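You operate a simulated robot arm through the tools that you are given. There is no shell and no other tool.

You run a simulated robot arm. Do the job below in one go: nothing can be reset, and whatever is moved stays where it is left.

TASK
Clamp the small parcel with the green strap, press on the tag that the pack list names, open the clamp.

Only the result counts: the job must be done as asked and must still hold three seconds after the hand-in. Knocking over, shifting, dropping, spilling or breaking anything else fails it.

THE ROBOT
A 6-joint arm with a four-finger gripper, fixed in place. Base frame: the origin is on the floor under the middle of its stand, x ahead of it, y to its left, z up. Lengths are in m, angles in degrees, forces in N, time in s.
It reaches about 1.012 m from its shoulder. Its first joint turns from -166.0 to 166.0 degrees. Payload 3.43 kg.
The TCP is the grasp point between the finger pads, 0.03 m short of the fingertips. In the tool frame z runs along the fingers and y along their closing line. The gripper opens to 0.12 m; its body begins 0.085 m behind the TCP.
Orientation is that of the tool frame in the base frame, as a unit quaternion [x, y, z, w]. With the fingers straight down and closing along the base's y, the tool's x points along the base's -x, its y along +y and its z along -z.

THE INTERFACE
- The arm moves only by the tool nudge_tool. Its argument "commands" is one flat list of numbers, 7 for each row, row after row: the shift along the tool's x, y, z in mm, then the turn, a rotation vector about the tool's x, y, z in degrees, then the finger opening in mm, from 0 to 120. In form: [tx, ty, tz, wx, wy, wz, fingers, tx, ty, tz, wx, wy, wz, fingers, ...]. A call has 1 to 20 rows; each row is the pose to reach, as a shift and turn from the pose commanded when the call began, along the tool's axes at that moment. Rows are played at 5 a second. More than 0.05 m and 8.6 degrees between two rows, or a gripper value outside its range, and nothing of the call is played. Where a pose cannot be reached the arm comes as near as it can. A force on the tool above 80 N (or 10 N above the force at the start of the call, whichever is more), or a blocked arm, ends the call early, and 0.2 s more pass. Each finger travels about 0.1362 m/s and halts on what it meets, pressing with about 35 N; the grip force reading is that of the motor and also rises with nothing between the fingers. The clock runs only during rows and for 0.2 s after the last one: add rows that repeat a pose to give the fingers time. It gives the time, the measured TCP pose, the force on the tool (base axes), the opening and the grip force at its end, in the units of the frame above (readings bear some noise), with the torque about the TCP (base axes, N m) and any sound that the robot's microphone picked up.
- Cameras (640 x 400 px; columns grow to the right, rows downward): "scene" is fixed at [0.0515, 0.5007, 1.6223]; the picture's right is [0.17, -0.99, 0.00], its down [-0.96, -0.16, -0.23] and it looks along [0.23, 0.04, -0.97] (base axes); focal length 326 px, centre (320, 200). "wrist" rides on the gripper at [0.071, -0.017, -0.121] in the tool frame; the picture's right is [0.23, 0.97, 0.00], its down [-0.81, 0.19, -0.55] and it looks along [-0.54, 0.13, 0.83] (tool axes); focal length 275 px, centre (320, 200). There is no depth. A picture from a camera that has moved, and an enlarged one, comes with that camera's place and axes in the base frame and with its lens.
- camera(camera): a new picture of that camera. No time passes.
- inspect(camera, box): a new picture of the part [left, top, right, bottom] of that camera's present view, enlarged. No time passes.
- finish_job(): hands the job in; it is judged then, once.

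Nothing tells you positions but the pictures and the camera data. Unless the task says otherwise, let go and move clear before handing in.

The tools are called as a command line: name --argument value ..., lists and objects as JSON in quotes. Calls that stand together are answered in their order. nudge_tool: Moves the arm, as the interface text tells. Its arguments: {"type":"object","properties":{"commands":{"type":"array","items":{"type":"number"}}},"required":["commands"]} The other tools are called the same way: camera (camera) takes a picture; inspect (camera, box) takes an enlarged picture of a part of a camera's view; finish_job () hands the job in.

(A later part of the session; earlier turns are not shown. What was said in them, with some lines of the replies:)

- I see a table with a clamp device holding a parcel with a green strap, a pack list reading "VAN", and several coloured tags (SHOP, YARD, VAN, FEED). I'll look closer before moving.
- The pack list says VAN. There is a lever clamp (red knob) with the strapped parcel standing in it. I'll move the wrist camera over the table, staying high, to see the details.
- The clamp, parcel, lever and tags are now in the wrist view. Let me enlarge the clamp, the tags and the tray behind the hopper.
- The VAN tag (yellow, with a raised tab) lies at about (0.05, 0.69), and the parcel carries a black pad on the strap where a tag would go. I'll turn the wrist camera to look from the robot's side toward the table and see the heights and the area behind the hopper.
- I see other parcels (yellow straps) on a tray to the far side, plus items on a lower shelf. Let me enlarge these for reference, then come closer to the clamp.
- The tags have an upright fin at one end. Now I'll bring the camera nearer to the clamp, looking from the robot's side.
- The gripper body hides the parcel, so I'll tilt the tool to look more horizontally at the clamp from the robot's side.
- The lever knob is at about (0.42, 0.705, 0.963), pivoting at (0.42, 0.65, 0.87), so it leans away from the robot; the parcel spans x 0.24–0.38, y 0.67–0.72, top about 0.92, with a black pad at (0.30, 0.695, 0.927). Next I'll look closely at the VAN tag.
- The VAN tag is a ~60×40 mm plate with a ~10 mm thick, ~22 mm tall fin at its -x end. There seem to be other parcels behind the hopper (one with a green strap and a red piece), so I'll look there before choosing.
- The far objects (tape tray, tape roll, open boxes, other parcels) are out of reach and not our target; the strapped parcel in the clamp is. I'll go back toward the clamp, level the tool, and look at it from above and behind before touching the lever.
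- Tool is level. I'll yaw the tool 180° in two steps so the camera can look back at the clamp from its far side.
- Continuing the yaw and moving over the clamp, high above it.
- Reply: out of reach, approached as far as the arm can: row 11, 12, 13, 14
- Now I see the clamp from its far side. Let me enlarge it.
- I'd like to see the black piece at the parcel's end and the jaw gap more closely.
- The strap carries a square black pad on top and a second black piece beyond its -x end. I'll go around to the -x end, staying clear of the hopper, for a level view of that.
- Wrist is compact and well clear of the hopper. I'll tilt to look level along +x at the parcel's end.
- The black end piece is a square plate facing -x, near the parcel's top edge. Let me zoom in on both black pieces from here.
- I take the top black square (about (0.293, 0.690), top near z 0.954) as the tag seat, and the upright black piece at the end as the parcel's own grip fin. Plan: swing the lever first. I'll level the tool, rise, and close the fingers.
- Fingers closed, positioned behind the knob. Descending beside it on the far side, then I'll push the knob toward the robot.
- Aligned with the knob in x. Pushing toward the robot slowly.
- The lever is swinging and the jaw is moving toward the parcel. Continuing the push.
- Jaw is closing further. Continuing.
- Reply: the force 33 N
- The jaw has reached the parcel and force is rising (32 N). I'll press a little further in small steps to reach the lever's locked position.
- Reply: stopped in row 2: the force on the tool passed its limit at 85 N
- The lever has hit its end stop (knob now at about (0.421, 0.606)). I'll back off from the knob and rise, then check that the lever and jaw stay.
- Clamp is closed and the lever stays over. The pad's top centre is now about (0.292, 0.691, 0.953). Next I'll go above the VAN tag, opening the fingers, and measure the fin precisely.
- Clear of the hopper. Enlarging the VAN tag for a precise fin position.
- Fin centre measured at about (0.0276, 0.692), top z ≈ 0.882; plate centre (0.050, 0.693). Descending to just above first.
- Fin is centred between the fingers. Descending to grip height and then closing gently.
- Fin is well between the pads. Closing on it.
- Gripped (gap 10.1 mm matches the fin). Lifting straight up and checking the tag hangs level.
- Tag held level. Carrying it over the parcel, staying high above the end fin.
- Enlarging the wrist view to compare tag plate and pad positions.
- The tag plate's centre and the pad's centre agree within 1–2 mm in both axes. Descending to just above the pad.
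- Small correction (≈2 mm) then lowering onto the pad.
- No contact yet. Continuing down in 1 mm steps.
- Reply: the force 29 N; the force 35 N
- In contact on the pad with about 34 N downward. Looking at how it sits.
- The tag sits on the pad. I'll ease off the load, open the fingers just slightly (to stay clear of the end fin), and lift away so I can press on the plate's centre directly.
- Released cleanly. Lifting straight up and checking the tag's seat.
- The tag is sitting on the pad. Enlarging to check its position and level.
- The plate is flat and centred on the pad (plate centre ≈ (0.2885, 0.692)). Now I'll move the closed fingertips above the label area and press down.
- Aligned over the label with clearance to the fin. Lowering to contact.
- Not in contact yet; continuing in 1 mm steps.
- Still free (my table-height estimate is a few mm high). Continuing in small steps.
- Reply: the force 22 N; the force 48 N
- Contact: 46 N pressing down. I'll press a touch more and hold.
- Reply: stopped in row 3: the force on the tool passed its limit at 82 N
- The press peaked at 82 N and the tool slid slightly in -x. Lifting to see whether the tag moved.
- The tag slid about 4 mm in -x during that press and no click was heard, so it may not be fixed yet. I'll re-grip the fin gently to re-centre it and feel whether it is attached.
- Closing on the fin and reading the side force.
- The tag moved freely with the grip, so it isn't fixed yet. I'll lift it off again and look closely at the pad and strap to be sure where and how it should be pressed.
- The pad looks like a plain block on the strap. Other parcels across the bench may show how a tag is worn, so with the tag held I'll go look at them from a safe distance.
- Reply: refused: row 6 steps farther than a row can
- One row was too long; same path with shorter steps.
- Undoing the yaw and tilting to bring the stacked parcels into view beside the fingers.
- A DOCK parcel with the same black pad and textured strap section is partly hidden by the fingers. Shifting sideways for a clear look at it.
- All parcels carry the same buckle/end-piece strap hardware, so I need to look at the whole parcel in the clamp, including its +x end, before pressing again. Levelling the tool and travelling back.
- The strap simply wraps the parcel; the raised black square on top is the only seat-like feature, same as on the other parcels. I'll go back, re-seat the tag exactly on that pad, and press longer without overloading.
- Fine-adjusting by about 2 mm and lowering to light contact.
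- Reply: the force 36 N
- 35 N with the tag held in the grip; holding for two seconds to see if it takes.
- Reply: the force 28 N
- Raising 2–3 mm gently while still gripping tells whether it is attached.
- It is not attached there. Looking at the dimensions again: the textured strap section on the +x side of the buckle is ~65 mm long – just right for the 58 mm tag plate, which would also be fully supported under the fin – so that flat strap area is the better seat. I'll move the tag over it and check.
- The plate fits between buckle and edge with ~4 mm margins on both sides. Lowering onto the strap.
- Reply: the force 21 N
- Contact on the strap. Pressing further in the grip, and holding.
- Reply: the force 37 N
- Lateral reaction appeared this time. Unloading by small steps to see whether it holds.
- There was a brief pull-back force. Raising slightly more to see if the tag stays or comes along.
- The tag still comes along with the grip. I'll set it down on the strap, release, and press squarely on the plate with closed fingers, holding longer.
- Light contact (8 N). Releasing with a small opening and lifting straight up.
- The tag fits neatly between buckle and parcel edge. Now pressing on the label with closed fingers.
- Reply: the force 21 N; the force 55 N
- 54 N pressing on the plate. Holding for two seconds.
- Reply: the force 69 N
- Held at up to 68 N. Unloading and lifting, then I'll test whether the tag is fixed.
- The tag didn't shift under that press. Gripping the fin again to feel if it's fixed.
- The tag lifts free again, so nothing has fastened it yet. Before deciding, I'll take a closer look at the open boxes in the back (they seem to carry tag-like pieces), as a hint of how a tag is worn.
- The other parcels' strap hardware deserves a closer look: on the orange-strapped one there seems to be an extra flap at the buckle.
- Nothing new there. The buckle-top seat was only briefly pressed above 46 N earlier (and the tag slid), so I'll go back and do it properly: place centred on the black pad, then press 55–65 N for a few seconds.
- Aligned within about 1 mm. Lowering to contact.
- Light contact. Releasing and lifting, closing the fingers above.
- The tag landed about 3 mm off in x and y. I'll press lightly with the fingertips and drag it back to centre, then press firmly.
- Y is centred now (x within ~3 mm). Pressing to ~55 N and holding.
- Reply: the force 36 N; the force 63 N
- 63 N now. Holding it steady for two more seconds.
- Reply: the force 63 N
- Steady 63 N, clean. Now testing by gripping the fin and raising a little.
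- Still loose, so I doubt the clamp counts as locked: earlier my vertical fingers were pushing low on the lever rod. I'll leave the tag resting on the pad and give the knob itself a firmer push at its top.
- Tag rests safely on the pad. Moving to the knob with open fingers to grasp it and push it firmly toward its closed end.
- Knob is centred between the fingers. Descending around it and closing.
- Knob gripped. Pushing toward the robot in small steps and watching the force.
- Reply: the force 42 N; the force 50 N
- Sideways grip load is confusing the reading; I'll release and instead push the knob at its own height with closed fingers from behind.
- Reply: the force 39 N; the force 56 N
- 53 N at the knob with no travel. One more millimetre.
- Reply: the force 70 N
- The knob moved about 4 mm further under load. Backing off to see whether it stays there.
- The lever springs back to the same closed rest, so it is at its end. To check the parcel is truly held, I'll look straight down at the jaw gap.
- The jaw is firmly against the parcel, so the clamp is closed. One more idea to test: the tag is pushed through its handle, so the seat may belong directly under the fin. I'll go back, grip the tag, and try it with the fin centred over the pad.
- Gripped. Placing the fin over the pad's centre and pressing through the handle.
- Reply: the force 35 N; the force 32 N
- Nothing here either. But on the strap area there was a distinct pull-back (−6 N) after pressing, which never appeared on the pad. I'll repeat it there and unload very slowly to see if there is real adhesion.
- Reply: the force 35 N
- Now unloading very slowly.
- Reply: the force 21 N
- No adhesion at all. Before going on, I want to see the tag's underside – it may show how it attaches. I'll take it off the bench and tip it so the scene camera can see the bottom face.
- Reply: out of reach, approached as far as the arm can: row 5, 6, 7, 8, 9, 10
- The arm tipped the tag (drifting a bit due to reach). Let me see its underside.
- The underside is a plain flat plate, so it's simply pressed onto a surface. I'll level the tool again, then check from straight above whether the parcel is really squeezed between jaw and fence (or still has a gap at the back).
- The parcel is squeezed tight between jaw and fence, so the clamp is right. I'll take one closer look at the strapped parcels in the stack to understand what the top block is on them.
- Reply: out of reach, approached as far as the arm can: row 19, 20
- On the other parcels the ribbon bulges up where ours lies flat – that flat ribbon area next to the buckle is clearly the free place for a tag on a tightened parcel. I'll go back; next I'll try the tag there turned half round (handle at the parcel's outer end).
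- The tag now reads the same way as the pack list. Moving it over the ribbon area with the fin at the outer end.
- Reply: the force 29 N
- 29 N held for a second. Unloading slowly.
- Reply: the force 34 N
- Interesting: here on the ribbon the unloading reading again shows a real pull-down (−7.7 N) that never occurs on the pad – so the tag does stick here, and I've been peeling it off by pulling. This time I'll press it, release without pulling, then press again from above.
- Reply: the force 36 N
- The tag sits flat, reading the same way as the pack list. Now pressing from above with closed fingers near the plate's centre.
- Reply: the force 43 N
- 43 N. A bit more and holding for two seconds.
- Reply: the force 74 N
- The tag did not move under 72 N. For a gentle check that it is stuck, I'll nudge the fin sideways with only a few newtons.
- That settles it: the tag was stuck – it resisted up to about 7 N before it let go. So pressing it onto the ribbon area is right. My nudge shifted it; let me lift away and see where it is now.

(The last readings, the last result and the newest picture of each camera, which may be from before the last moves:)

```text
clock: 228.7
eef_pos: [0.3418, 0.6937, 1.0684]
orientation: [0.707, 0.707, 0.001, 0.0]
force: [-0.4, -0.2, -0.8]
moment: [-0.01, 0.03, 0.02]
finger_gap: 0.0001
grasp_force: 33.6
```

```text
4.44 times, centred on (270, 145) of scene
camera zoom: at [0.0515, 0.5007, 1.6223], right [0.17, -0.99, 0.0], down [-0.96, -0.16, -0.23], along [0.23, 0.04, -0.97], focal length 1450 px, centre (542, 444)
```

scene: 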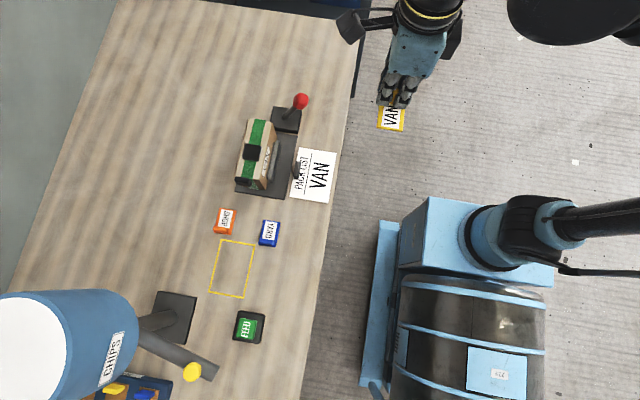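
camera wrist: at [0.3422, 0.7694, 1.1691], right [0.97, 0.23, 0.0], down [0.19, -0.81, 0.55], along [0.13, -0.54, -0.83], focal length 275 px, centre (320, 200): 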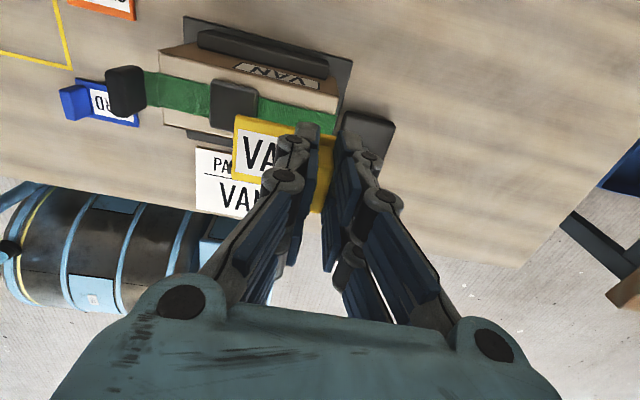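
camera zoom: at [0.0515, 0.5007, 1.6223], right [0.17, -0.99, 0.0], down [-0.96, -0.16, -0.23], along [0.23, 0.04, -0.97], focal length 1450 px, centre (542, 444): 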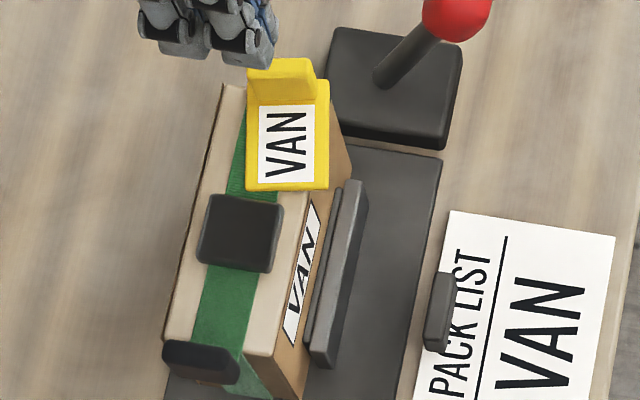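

The tag turned about 11° and slid toward the front edge, still lying on the parcel. I'll pick it up again with matching rotation.

nudge_tool --commands '[-3, 13, 0, 0, 0, -6, 15, -6, 26, 0, 0, 0, -11, 26, -6, 26, 30, 0, 0, -11, 26, -6, 26, 55, 0, 0, -11, 26, -6, 26, 55, 0, 0, -11, 26]'

inspect --camera "wrist" --box '[210, 40, 430, 200]'

```text
clock: 229.9
eef_pos: [0.3685, 0.6896, 1.0102]
orientation: [0.635, 0.772, 0.001, 0.001]
force: [0.9, 0.6, 0.3]
moment: [0.01, -0.03, -0.01]
finger_gap: 0.0262
grasp_force: 0.1
```

```text
2.50 times, centred on (320, 120) of wrist
camera zoom: at [0.3379, 0.7562, 1.1303], right [0.91, 0.41, 0.0], down [0.34, -0.76, 0.55], along [0.23, -0.5, -0.83], focal length 688 px, centre (320, 400)
```

zoom: 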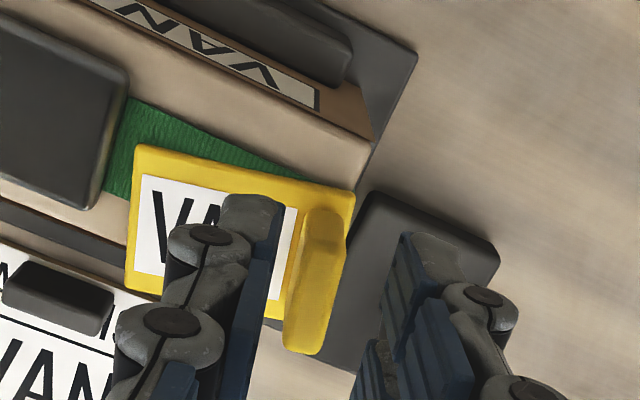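

nudge_tool --commands '[3, -2.5, 12, 0, 0, 0, 26, 3, -2.5, 24, 0, 0, 0, 26, 3, -2.5, 31, 0, 0, 0, 26, 3, -2.5, 31, 0, 0, 0, 26]'

inspect --camera "wrist" --box '[210, 40, 430, 200]'

```text
clock: 230.9
eef_pos: [0.3656, 0.6907, 0.9807]
orientation: [0.635, 0.772, 0.001, 0.0]
force: [0.0, -0.2, -0.4]
moment: [-0.01, -0.03, 0.0]
finger_gap: 0.0259
grasp_force: 0.0
```

```text
2.50 times, centred on (320, 120) of wrist
camera zoom: at [0.3347, 0.7579, 1.1003], right [0.91, 0.41, 0.0], down [0.34, -0.76, 0.55], along [0.23, -0.5, -0.83], focal length 688 px, centre (320, 400)
```

zoom: 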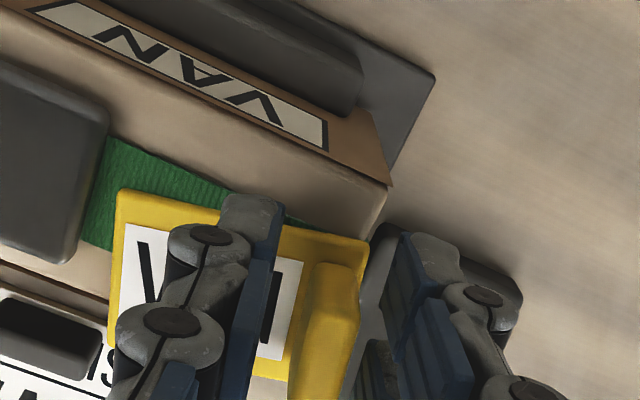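

Closing on the fin, then lifting and turning back to square.

nudge_tool --commands '[0, 0, 0, 0, 0, 0, 20, 0, 0, 0, 0, 0, 0, 14, 0, 0, 0, 0, 0, 0, 8, 0, 0, 0, 0, 0, 0, 0, 0, 0, 0, 0, 0, 0, 0, 0, 0, -15, 0, 0, 0, 0, 0, 0, -40, 0, 0, 0, 0, 0, 0, -45, 0, 0, 6, 0, 0, 0, -45, 0, 0, 11, 0, 0, 0, -45, 0, 0, 11, 0]'

inspect --camera "wrist" --box '[210, 40, 430, 200]'

inspect --camera "scene" --box '[210, 70, 350, 210]'

```text
clock: 233.1
eef_pos: [0.3651, 0.691, 1.0268]
orientation: [0.707, 0.707, 0.0, 0.0]
force: [-0.1, 0.0, 0.0]
moment: [0.0, 0.0, 0.01]
finger_gap: 0.0097
grasp_force: 34.9
```

```text
2.50 times, centred on (320, 120) of wrist
camera zoom: at [0.3474, 0.7634, 1.1467], right [0.97, 0.23, 0.0], down [0.19, -0.81, 0.55], along [0.13, -0.54, -0.83], focal length 688 px, centre (320, 400)
```

zoom: 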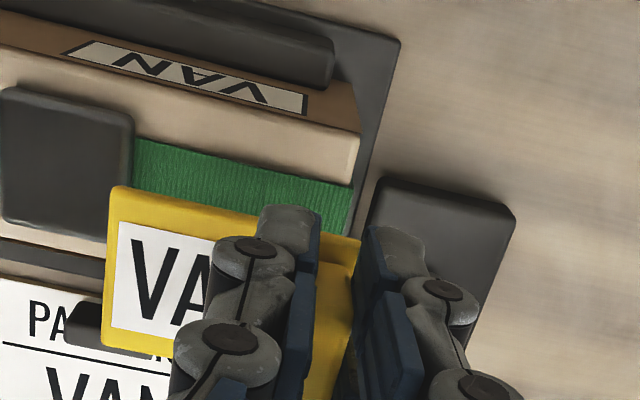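

```text
2.86 times, centred on (280, 140) of scene
camera zoom: at [0.0515, 0.5007, 1.6223], right [0.17, -0.99, 0.0], down [-0.96, -0.16, -0.23], along [0.23, 0.04, -0.97], focal length 932 px, centre (434, 371)
```

zoom: 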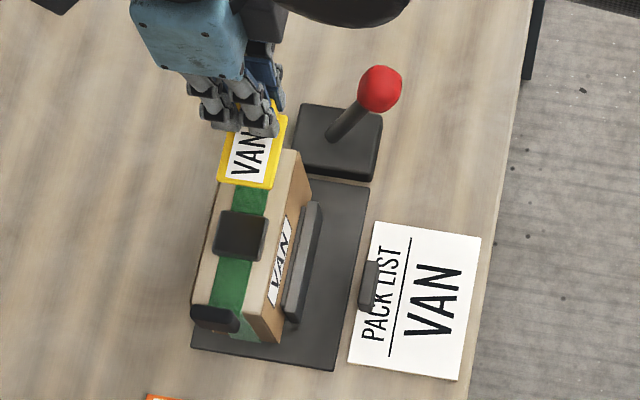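

I have the tag again. To be sure which surface is the one it sticks to, I'll repeat the same check on the black pad: press, release, then nudge gently.

nudge_tool --commands '[1, -18, 0, 0, 0, 0, 0, 2, -36, 0, 0, 0, 0, 0, 3, -54, 0, 0, 0, 0, 0, 3, -54, 15, 0, 0, 0, 0, 3, -54, 28, 0, 0, 0, 0, 3, -54, 34, 0, 0, 0, 0, 3, -54, 34, 0, 0, 0, 0]'

inspect --camera "wrist" --box '[210, 40, 430, 200]'

nudge_tool --commands '[0, 0, 1, 0, 0, 0, 0, 0, 0, 2, 0, 0, 0, 0]'

```text
clock: 234.7
eef_pos: [0.3262, 0.6938, 0.9932]
orientation: [0.701, 0.713, -0.002, -0.002]
force: [-0.6, 0.5, -0.6]
moment: [0.0, -0.01, 0.0]
finger_gap: 0.0099
grasp_force: 34.9
out of reach, approached as far as the arm can: row 3, 4, 5, 6, 7
```

```text
2.50 times, centred on (320, 120) of wrist
camera zoom: at [0.3071, 0.765, 1.1126], right [0.97, 0.25, 0.0], down [0.21, -0.81, 0.55], along [0.13, -0.54, -0.83], focal length 688 px, centre (320, 400)
```

zoom: 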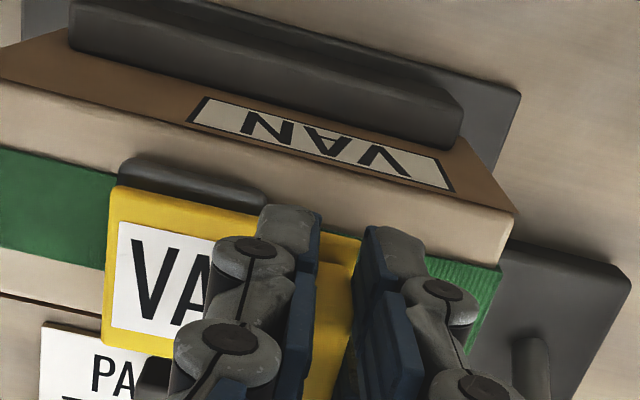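

```text
clock: 235.3
eef_pos: [0.3292, 0.6927, 0.989]
orientation: [0.703, 0.711, -0.001, -0.002]
force: [-1.0, 0.0, -0.3]
moment: [0.0, 0.03, -0.02]
finger_gap: 0.0098
grasp_force: 34.5
out of reach, approached as far as the arm can: row 1, 2
```

At this spot the wrist limit gets in the way, and I don't need more proof: the ribbon area is where the tag holds. I'll go back there, square it up, and place it for good.

nudge_tool --commands '[0, 0, -15, 0, 0, 0, 0, 0, 0, -35, 0, 0, 0, 0, 0, 16, -35, 0, 0, 0, 0, 0, 33, -35, 0, 0, 0, 0, 0, 33, -35, 0, 0, 0, 0]'

inspect --camera "wrist" --box '[210, 40, 430, 200]'

```text
clock: 236.5
eef_pos: [0.3615, 0.6932, 1.0251]
orientation: [0.707, 0.708, 0.0, -0.001]
force: [-0.3, -0.5, -0.5]
moment: [0.03, -0.01, -0.01]
finger_gap: 0.0098
grasp_force: 34.4
```

```text
2.50 times, centred on (320, 120) of wrist
camera zoom: at [0.344, 0.7631, 1.1452], right [0.97, 0.23, 0.0], down [0.19, -0.81, 0.55], along [0.13, -0.54, -0.83], focal length 688 px, centre (320, 400)
```

zoom: 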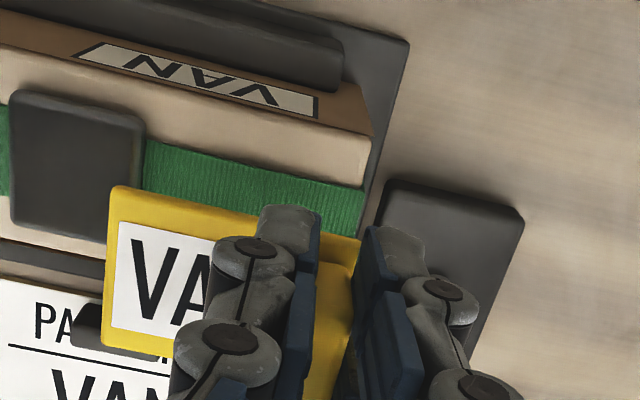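

Plate centre needs about +4.5 mm in y. Adjusting and lowering onto the ribbon.

nudge_tool --commands '[4.5, 1, 15, 0, 0, 0, 0, 4.5, 1, 30, 0, 0, 0, 0, 4.5, 1, 40, 0, 0, 0, 0, 4.5, 1, 42, 0, 0, 0, 0, 4.5, 1, 42, 0, 0, 0, 0]'

inspect --camera "wrist" --box '[210, 40, 430, 200]'

nudge_tool --commands '[0, 0, 1, 0, 0, 0, 0, 0, 0, 2, 0, 0, 0, 0]'

```text
clock: 237.7
eef_pos: [0.3617, 0.6968, 0.9841]
orientation: [0.706, 0.708, 0.0, 0.0]
force: [-0.3, -0.3, -0.4]
moment: [-0.02, 0.02, -0.01]
finger_gap: 0.0099
grasp_force: 35.1
```

```text
2.50 times, centred on (320, 120) of wrist
camera zoom: at [0.3446, 0.7682, 1.1031], right [0.97, 0.23, 0.0], down [0.19, -0.81, 0.55], along [0.13, -0.54, -0.83], focal length 688 px, centre (320, 400)
```

zoom: 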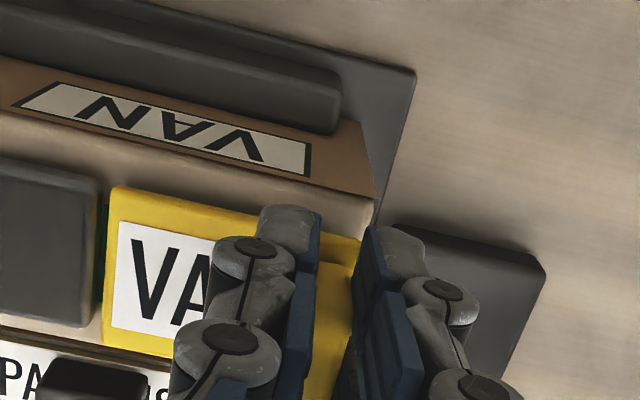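

```text
clock: 238.3
eef_pos: [0.3624, 0.6961, 0.9805]
orientation: [0.707, 0.708, -0.001, 0.001]
force: [0.3, -0.4, 0.3]
moment: [0.03, 0.02, 0.0]
finger_gap: 0.0099
grasp_force: 35.6
```

nudge_tool --commands '[0, 0, 1, 0, 0, 0, 0, 0, 0, 2, 0, 0, 0, 0, 0, 0, 2, 0, 0, 0, 0]'

nudge_tool --commands '[0, 0, 0.7, 0, 0, 0, 0, 0, 0, 1, 0, 0, 0, 0, 0, 0, 1, 0, 0, 0, 0, 0, 0, 1, 0, 0, 0, 0, 0, 0, 1, 0, 0, 0, 0]'

```text
clock: 239.1
eef_pos: [0.3625, 0.6968, 0.9797]
orientation: [0.706, 0.709, 0.0, 0.0]
force: [5.4, 2.1, 16.2]
moment: [-0.09, -0.06, -0.01]
finger_gap: 0.0097
grasp_force: 34.7
```

```text
clock: 240.3
eef_pos: [0.3622, 0.6966, 0.9791]
orientation: [0.707, 0.708, 0.0, -0.001]
force: [6.9, 5.5, 28.7]
moment: [0.07, -0.13, -0.07]
finger_gap: 0.0099
grasp_force: 35.4
```

29 N applied. Easing off slightly and releasing.

nudge_tool --commands '[0, 0, -0.5, 0, 0, 0, 0, 0, 0, -1, 0, 0, 0, 0, 0, 0, -1, 0, 0, 0, 12, 0, 0, -1, 0, 0, 0, 16, 0, 0, -1, 0, 0, 0, 24, 0, 0, -1, 0, 0, 0, 24]'

nudge_tool --commands '[0, 0, -10, 0, 0, 0, 24, 0, 0, -25, 0, 0, 0, 24, 0, 0, -45, 0, 0, 0, 24, 0, 0, -70, 0, 0, 0, 24, 0, 0, -90, 0, 0, 0, 20, 0, 0, -90, 0, 0, 0, 0, 0, 0, -90, 0, 0, 0, 0]'

inspect --camera "wrist" --box '[210, 20, 430, 180]'

inspect --camera "scene" --box '[225, 100, 315, 190]'

```text
clock: 241.7
eef_pos: [0.3618, 0.6961, 0.9791]
orientation: [0.707, 0.708, 0.001, 0.0]
force: [-0.3, -1.0, 0.8]
moment: [0.02, 0.0, 0.02]
finger_gap: 0.024
grasp_force: 0.0
```

```text
clock: 243.3
eef_pos: [0.3603, 0.6975, 1.0709]
orientation: [0.706, 0.708, -0.001, 0.0]
force: [-0.4, 0.6, -0.4]
moment: [-0.05, -0.04, -0.03]
finger_gap: 0.0001
grasp_force: 33.4
```

```text
2.50 times, centred on (320, 100) of wrist
camera zoom: at [0.3432, 0.7693, 1.1907], right [0.97, 0.23, 0.0], down [0.19, -0.81, 0.55], along [0.13, -0.54, -0.83], focal length 688 px, centre (320, 450)
```

zoom: 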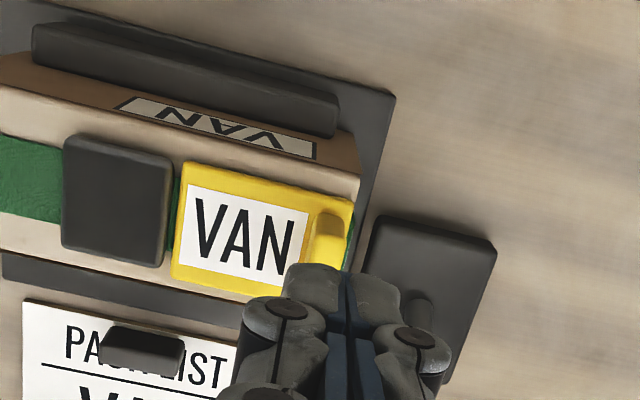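

```text
4.44 times, centred on (270, 145) of scene
camera zoom: at [0.0515, 0.5007, 1.6223], right [0.17, -0.99, 0.0], down [-0.96, -0.16, -0.23], along [0.23, 0.04, -0.97], focal length 1450 px, centre (542, 444)
```

zoom: 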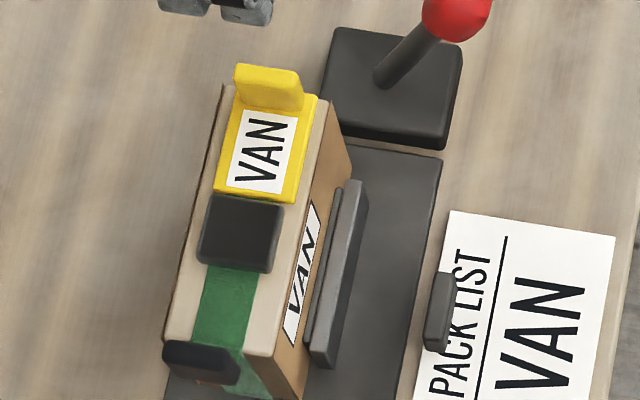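

Well placed, square and centred. Now pressing it on firmly from above.

nudge_tool --commands '[-2, -14, 0, 0, 0, 0, 0, -3, -28, 0, 0, 0, 0, 0, -3, -28, 30, 0, 0, 0, 0, -3, -28, 60, 0, 0, 0, 0, -3, -28, 82, 0, 0, 0, 0, -3, -28, 92, 0, 0, 0, 0, -3, -28, 95, 0, 0, 0, 0]'

nudge_tool --commands '[0, 0, 1, 0, 0, 0, 0, 0, 0, 2, 0, 0, 0, 0, 0, 0, 3, 0, 0, 0, 0]'

```text
clock: 244.9
eef_pos: [0.3345, 0.6944, 0.9749]
orientation: [0.706, 0.708, 0.0, 0.0]
force: [0.0, 1.0, 0.7]
moment: [-0.02, 0.01, 0.0]
finger_gap: 0.0
grasp_force: 33.4
```

```text
clock: 245.7
eef_pos: [0.3339, 0.6922, 0.9722]
orientation: [0.705, 0.709, -0.001, 0.0]
force: [-0.6, 3.6, 14.1]
moment: [0.06, 0.05, 0.02]
finger_gap: 0.006
grasp_force: 33.4
```

nudge_tool --commands '[0, 0, 1, 0, 0, 0, 0, 0, 0, 2, 0, 0, 0, 0, 0, 0, 2.5, 0, 0, 0, 0, 0, 0, 2.5, 0, 0, 0, 0, 0, 0, 2.5, 0, 0, 0, 0, 0, 0, 2.5, 0, 0, 0, 0, 0, 0, 2.5, 0, 0, 0, 0, 0, 0, 2.5, 0, 0, 0, 0, 0, 0, 2.5, 0, 0, 0, 0, 0, 0, 2.5, 0, 0, 0, 0]'

nudge_tool --commands '[0, 0, -1.5, 0, 0, 0, 0, 0, 0, -3, 0, 0, 0, 0, 0, 0, -8, 0, 0, 0, 0, 0, 0, -25, 0, 0, 0, 0, 0, 0, -60, 0, 0, 0, 0, 0, 0, -95, 0, 0, 0, 0, 0, 0, -95, 0, 0, 0, 0]'

inspect --camera "scene" --box '[225, 100, 315, 190]'

inspect --camera "wrist" --box '[210, 20, 430, 180]'

```text
clock: 247.9
eef_pos: [0.3344, 0.6933, 0.971]
orientation: [0.706, 0.708, 0.001, -0.001]
force: [-0.9, 12.3, 70.0]
moment: [0.28, 0.04, 0.09]
finger_gap: 0.006
grasp_force: 33.8
```

```text
clock: 249.5
eef_pos: [0.3337, 0.6916, 1.065]
orientation: [0.705, 0.709, 0.0, -0.001]
force: [0.0, 0.0, -0.1]
moment: [0.02, 0.0, 0.04]
finger_gap: 0.0
grasp_force: 34.0
```

```text
4.44 times, centred on (270, 145) of scene
camera zoom: at [0.0515, 0.5007, 1.6223], right [0.17, -0.99, 0.0], down [-0.96, -0.16, -0.23], along [0.23, 0.04, -0.97], focal length 1450 px, centre (542, 444)
```

zoom: 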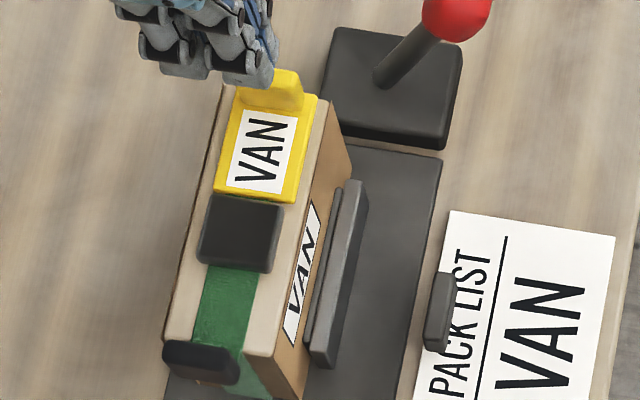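

```text
2.50 times, centred on (320, 100) of wrist
camera zoom: at [0.3167, 0.764, 1.1843], right [0.97, 0.24, 0.0], down [0.2, -0.81, 0.55], along [0.13, -0.54, -0.83], focal length 688 px, centre (320, 450)
```

zoom: 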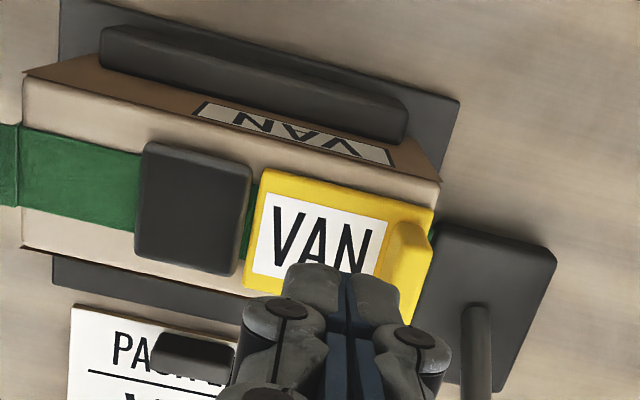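

Pressed at 70 N and it stayed exactly in place. Now to open the clamp: I'll go round to the robot's side of the knob with closed fingers and push it back.

nudge_tool --commands '[0, 25, 0, 0, 0, 0, 0, -20, 55, 0, 0, 0, 0, 0, -55, 80, 0, 0, 0, 0, 0, -95, 87, 0, 0, 0, 0, 0, -130, 87, 0, 0, 0, 0, 0, -155, 87, 0, 0, 0, 0, 0, -155, 87, 0, 0, 0, 0, 0]'

camera --camera "wrist"

camera --camera "scene"

```text
clock: 251.1
eef_pos: [0.4206, 0.5386, 1.0636]
orientation: [0.707, 0.707, -0.001, 0.0]
force: [-0.4, -1.2, -0.1]
moment: [0.01, -0.01, 0.03]
finger_gap: 0.0
grasp_force: 34.0
```

```text
taken
camera wrist: at [0.4033, 0.6095, 1.1834], right [0.97, 0.23, 0.0], down [0.19, -0.81, 0.55], along [0.13, -0.54, -0.83], focal length 275 px, centre (320, 200)
```

wrist: 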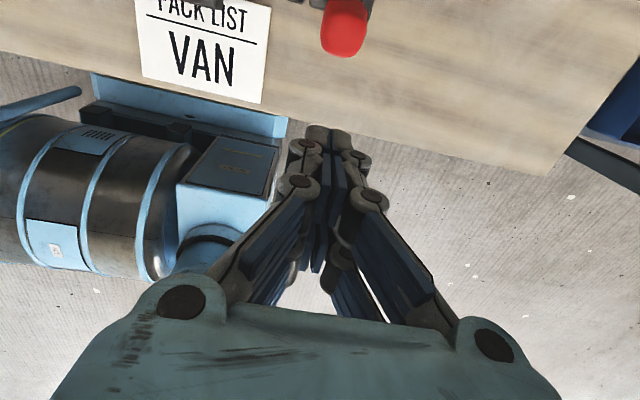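

```text
taken
```

scene: 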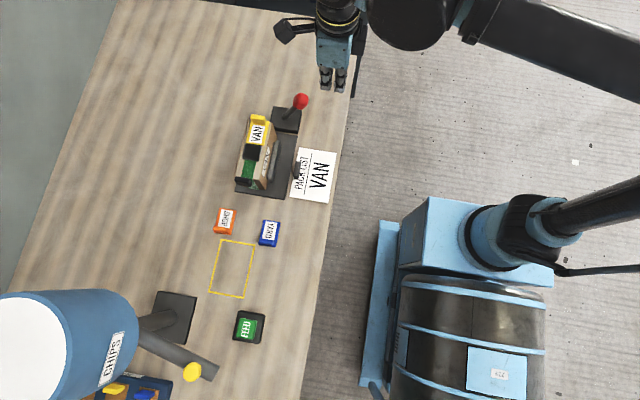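

nudge_tool --commands '[0, 0, 30, 0, 0, 0, 0, 0, 0, 60, 0, 0, 0, 0, 0, 0, 79, 0, 0, 0, 0, 0, 0, 79, 0, 0, 0, 0]'

nudge_tool --commands '[8, 0, 0, 0, 0, 0, 0, 16, 0, 0, 0, 0, 0, 0, 24, 0, 0, 0, 0, 0, 0, 32, 0, 0, 0, 0, 0, 0, 40, 0, 0, 0, 0, 0, 0]'

inspect --camera "scene" --box '[210, 50, 370, 210]'

```text
clock: 252.1
eef_pos: [0.4227, 0.5364, 0.9836]
orientation: [0.707, 0.707, 0.0, 0.0]
force: [-0.9, 1.1, -0.4]
moment: [0.0, 0.0, -0.01]
finger_gap: 0.0
grasp_force: 33.4
```

```text
clock: 253.3
eef_pos: [0.4214, 0.5789, 0.9867]
orientation: [0.707, 0.708, 0.0, 0.0]
force: [0.0, -1.5, 0.2]
moment: [0.01, 0.02, 0.0]
finger_gap: 0.0062
grasp_force: 33.1
```

```text
2.50 times, centred on (290, 130) of scene
camera zoom: at [0.0515, 0.5007, 1.6223], right [0.17, -0.99, 0.0], down [-0.96, -0.16, -0.23], along [0.23, 0.04, -0.97], focal length 815 px, centre (395, 375)
```

zoom: 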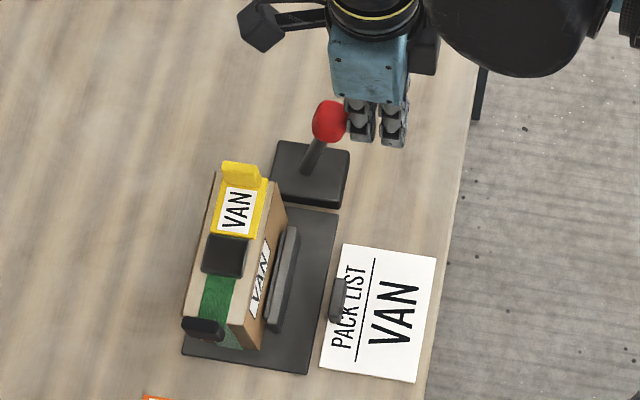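

The lever is swinging back easily. Continuing to its open end.

nudge_tool --commands '[8, 0, 0, 0, 0, 0, 0, 16, 0, 0, 0, 0, 0, 0, 24, 0, 0, 0, 0, 0, 0, 32, 0, 0, 0, 0, 0, 0, 40, 0, 0, 0, 0, 0, 0]'

inspect --camera "scene" --box '[210, 50, 370, 210]'

```text
clock: 254.5
eef_pos: [0.4203, 0.6192, 0.9859]
orientation: [0.707, 0.708, 0.0, -0.001]
force: [0.1, 0.0, -0.3]
moment: [0.02, -0.02, 0.05]
finger_gap: 0.0
grasp_force: 33.2
```

```text
2.50 times, centred on (290, 130) of scene
camera zoom: at [0.0515, 0.5007, 1.6223], right [0.17, -0.99, 0.0], down [-0.96, -0.16, -0.23], along [0.23, 0.04, -0.97], focal length 815 px, centre (395, 375)
```

zoom: 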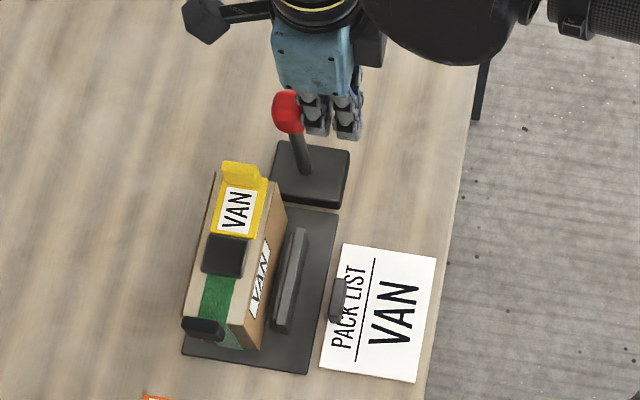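

nudge_tool --commands '[8, 0, 0, 0, 0, 0, 0, 16, 0, 0, 0, 0, 0, 0, 24, 0, 0, 0, 0, 0, 0, 32, 0, 0, 0, 0, 0, 0]'

inspect --camera "scene" --box '[210, 50, 370, 210]'

```text
clock: 255.5
eef_pos: [0.4224, 0.6509, 0.9857]
orientation: [0.707, 0.708, 0.0, 0.001]
force: [-0.1, -0.4, -0.4]
moment: [0.0, -0.01, -0.01]
finger_gap: 0.0
grasp_force: 34.1
```

```text
2.50 times, centred on (290, 130) of scene
camera zoom: at [0.0515, 0.5007, 1.6223], right [0.17, -0.99, 0.0], down [-0.96, -0.16, -0.23], along [0.23, 0.04, -0.97], focal length 815 px, centre (395, 375)
```

zoom: 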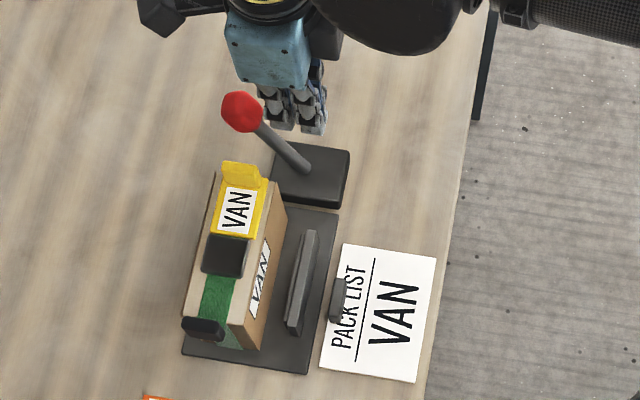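

The lever is back at its original open position and the jaw has retracted; the tag is still in place. Moving the arm clear.

nudge_tool --commands '[-15, 0, 0, 0, 0, 0, 0, -40, 0, -10, 0, 0, 0, 0, -60, 0, -45, 0, 0, 0, 0, -90, 0, -80, 0, 0, 0, 0, -130, 0, -110, 0, 0, 0, 0, -170, 0, -140, 0, 0, 0, 20, -210, 0, -160, 0, 0, 0, 40, -250, 0, -180, 0, 0, 0, 40, -270, 0, -190, 0, 0, 0, 40, -270, 0, -190, 0, 0, 0, 40]'

camera --camera "scene"

inspect --camera "scene" --box '[210, 70, 350, 210]'

inspect --camera "scene" --box '[190, 190, 310, 350]'

```text
clock: 257.7
eef_pos: [0.4215, 0.3821, 1.1741]
orientation: [0.707, 0.708, 0.001, 0.0]
force: [0.2, 0.4, 0.2]
moment: [-0.01, -0.01, -0.03]
finger_gap: 0.0399
grasp_force: 0.0
```

```text
taken
```

scene: 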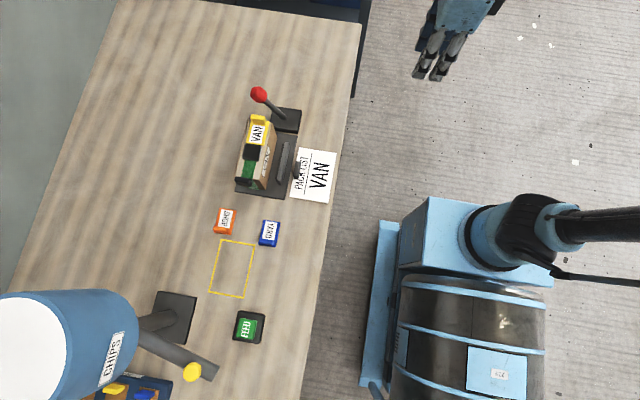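

```text
2.86 times, centred on (280, 140) of scene
camera zoom: at [0.0515, 0.5007, 1.6223], right [0.17, -0.99, 0.0], down [-0.96, -0.16, -0.23], along [0.23, 0.04, -0.97], focal length 932 px, centre (434, 371)
```

zoom: 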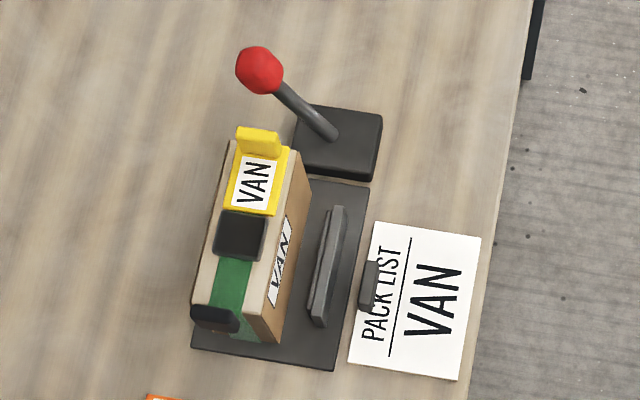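

```text
2.50 times, centred on (250, 270) of scene
camera zoom: at [0.0515, 0.5007, 1.6223], right [0.17, -0.99, 0.0], down [-0.96, -0.16, -0.23], along [0.23, 0.04, -0.97], focal length 815 px, centre (495, 25)
```

zoom: 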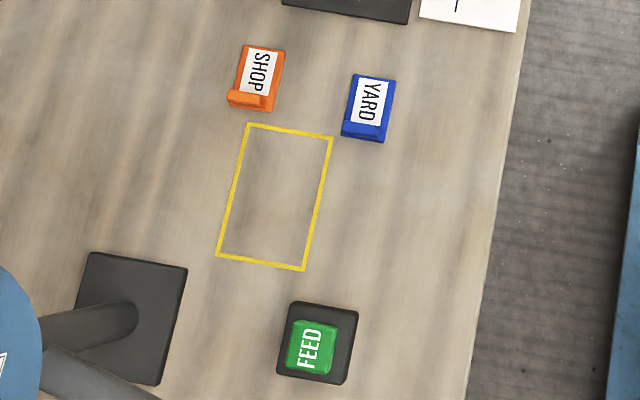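

Final check: the VAN tag lies flat and stuck on the green strap of the parcel. The lever is back at its original open position with the jaw retracted. The other tags, the pack list and the FEED button are untouched, and the arm is clear, so I'm handing in.

The stick test matters here: on the strap the tag resisted about 7 N sideways before letting go. On the black buckle I felt no hold when lifting it off. I therefore re-pressed it on the strap at 70 N with the clamp closed, and have not disturbed it since.

finish_job

```text
The job is handed in.
```

I handed the job in with the VAN tag on the green strap of the small parcel and the clamp open again. I am not certain the tag is where the task wants it, because nothing in the scene marks the spot and I heard no click.

- **Clamp:** I pushed the lever to its closed end. From above, the parcel looked held between the jaw and the back fence. After pressing the tag on, I pushed the lever back to its starting position and the jaw retracted.
- **Tag:** It sits flat on the strap between the black buckle and the parcel's +x end, facing the same way as the pack list. I last pressed it there at about 70 N with the clamp closed, and have not touched it since.
- **Why the strap:** I first tried the tag on the black buckle, but it lifted off with no pull. On the strap it resisted about 7 N sideways before letting go. That nudge knocked it loose once, so I placed and pressed it again. I did not repeat the nudge test afterwards, so how firmly it holds now is inferred from that earlier test.
- **Everything else:** In the last pictures, the other tags, the pack list, the FEED button and the hopper are where they were at the start. The arm was clear when I handed in.
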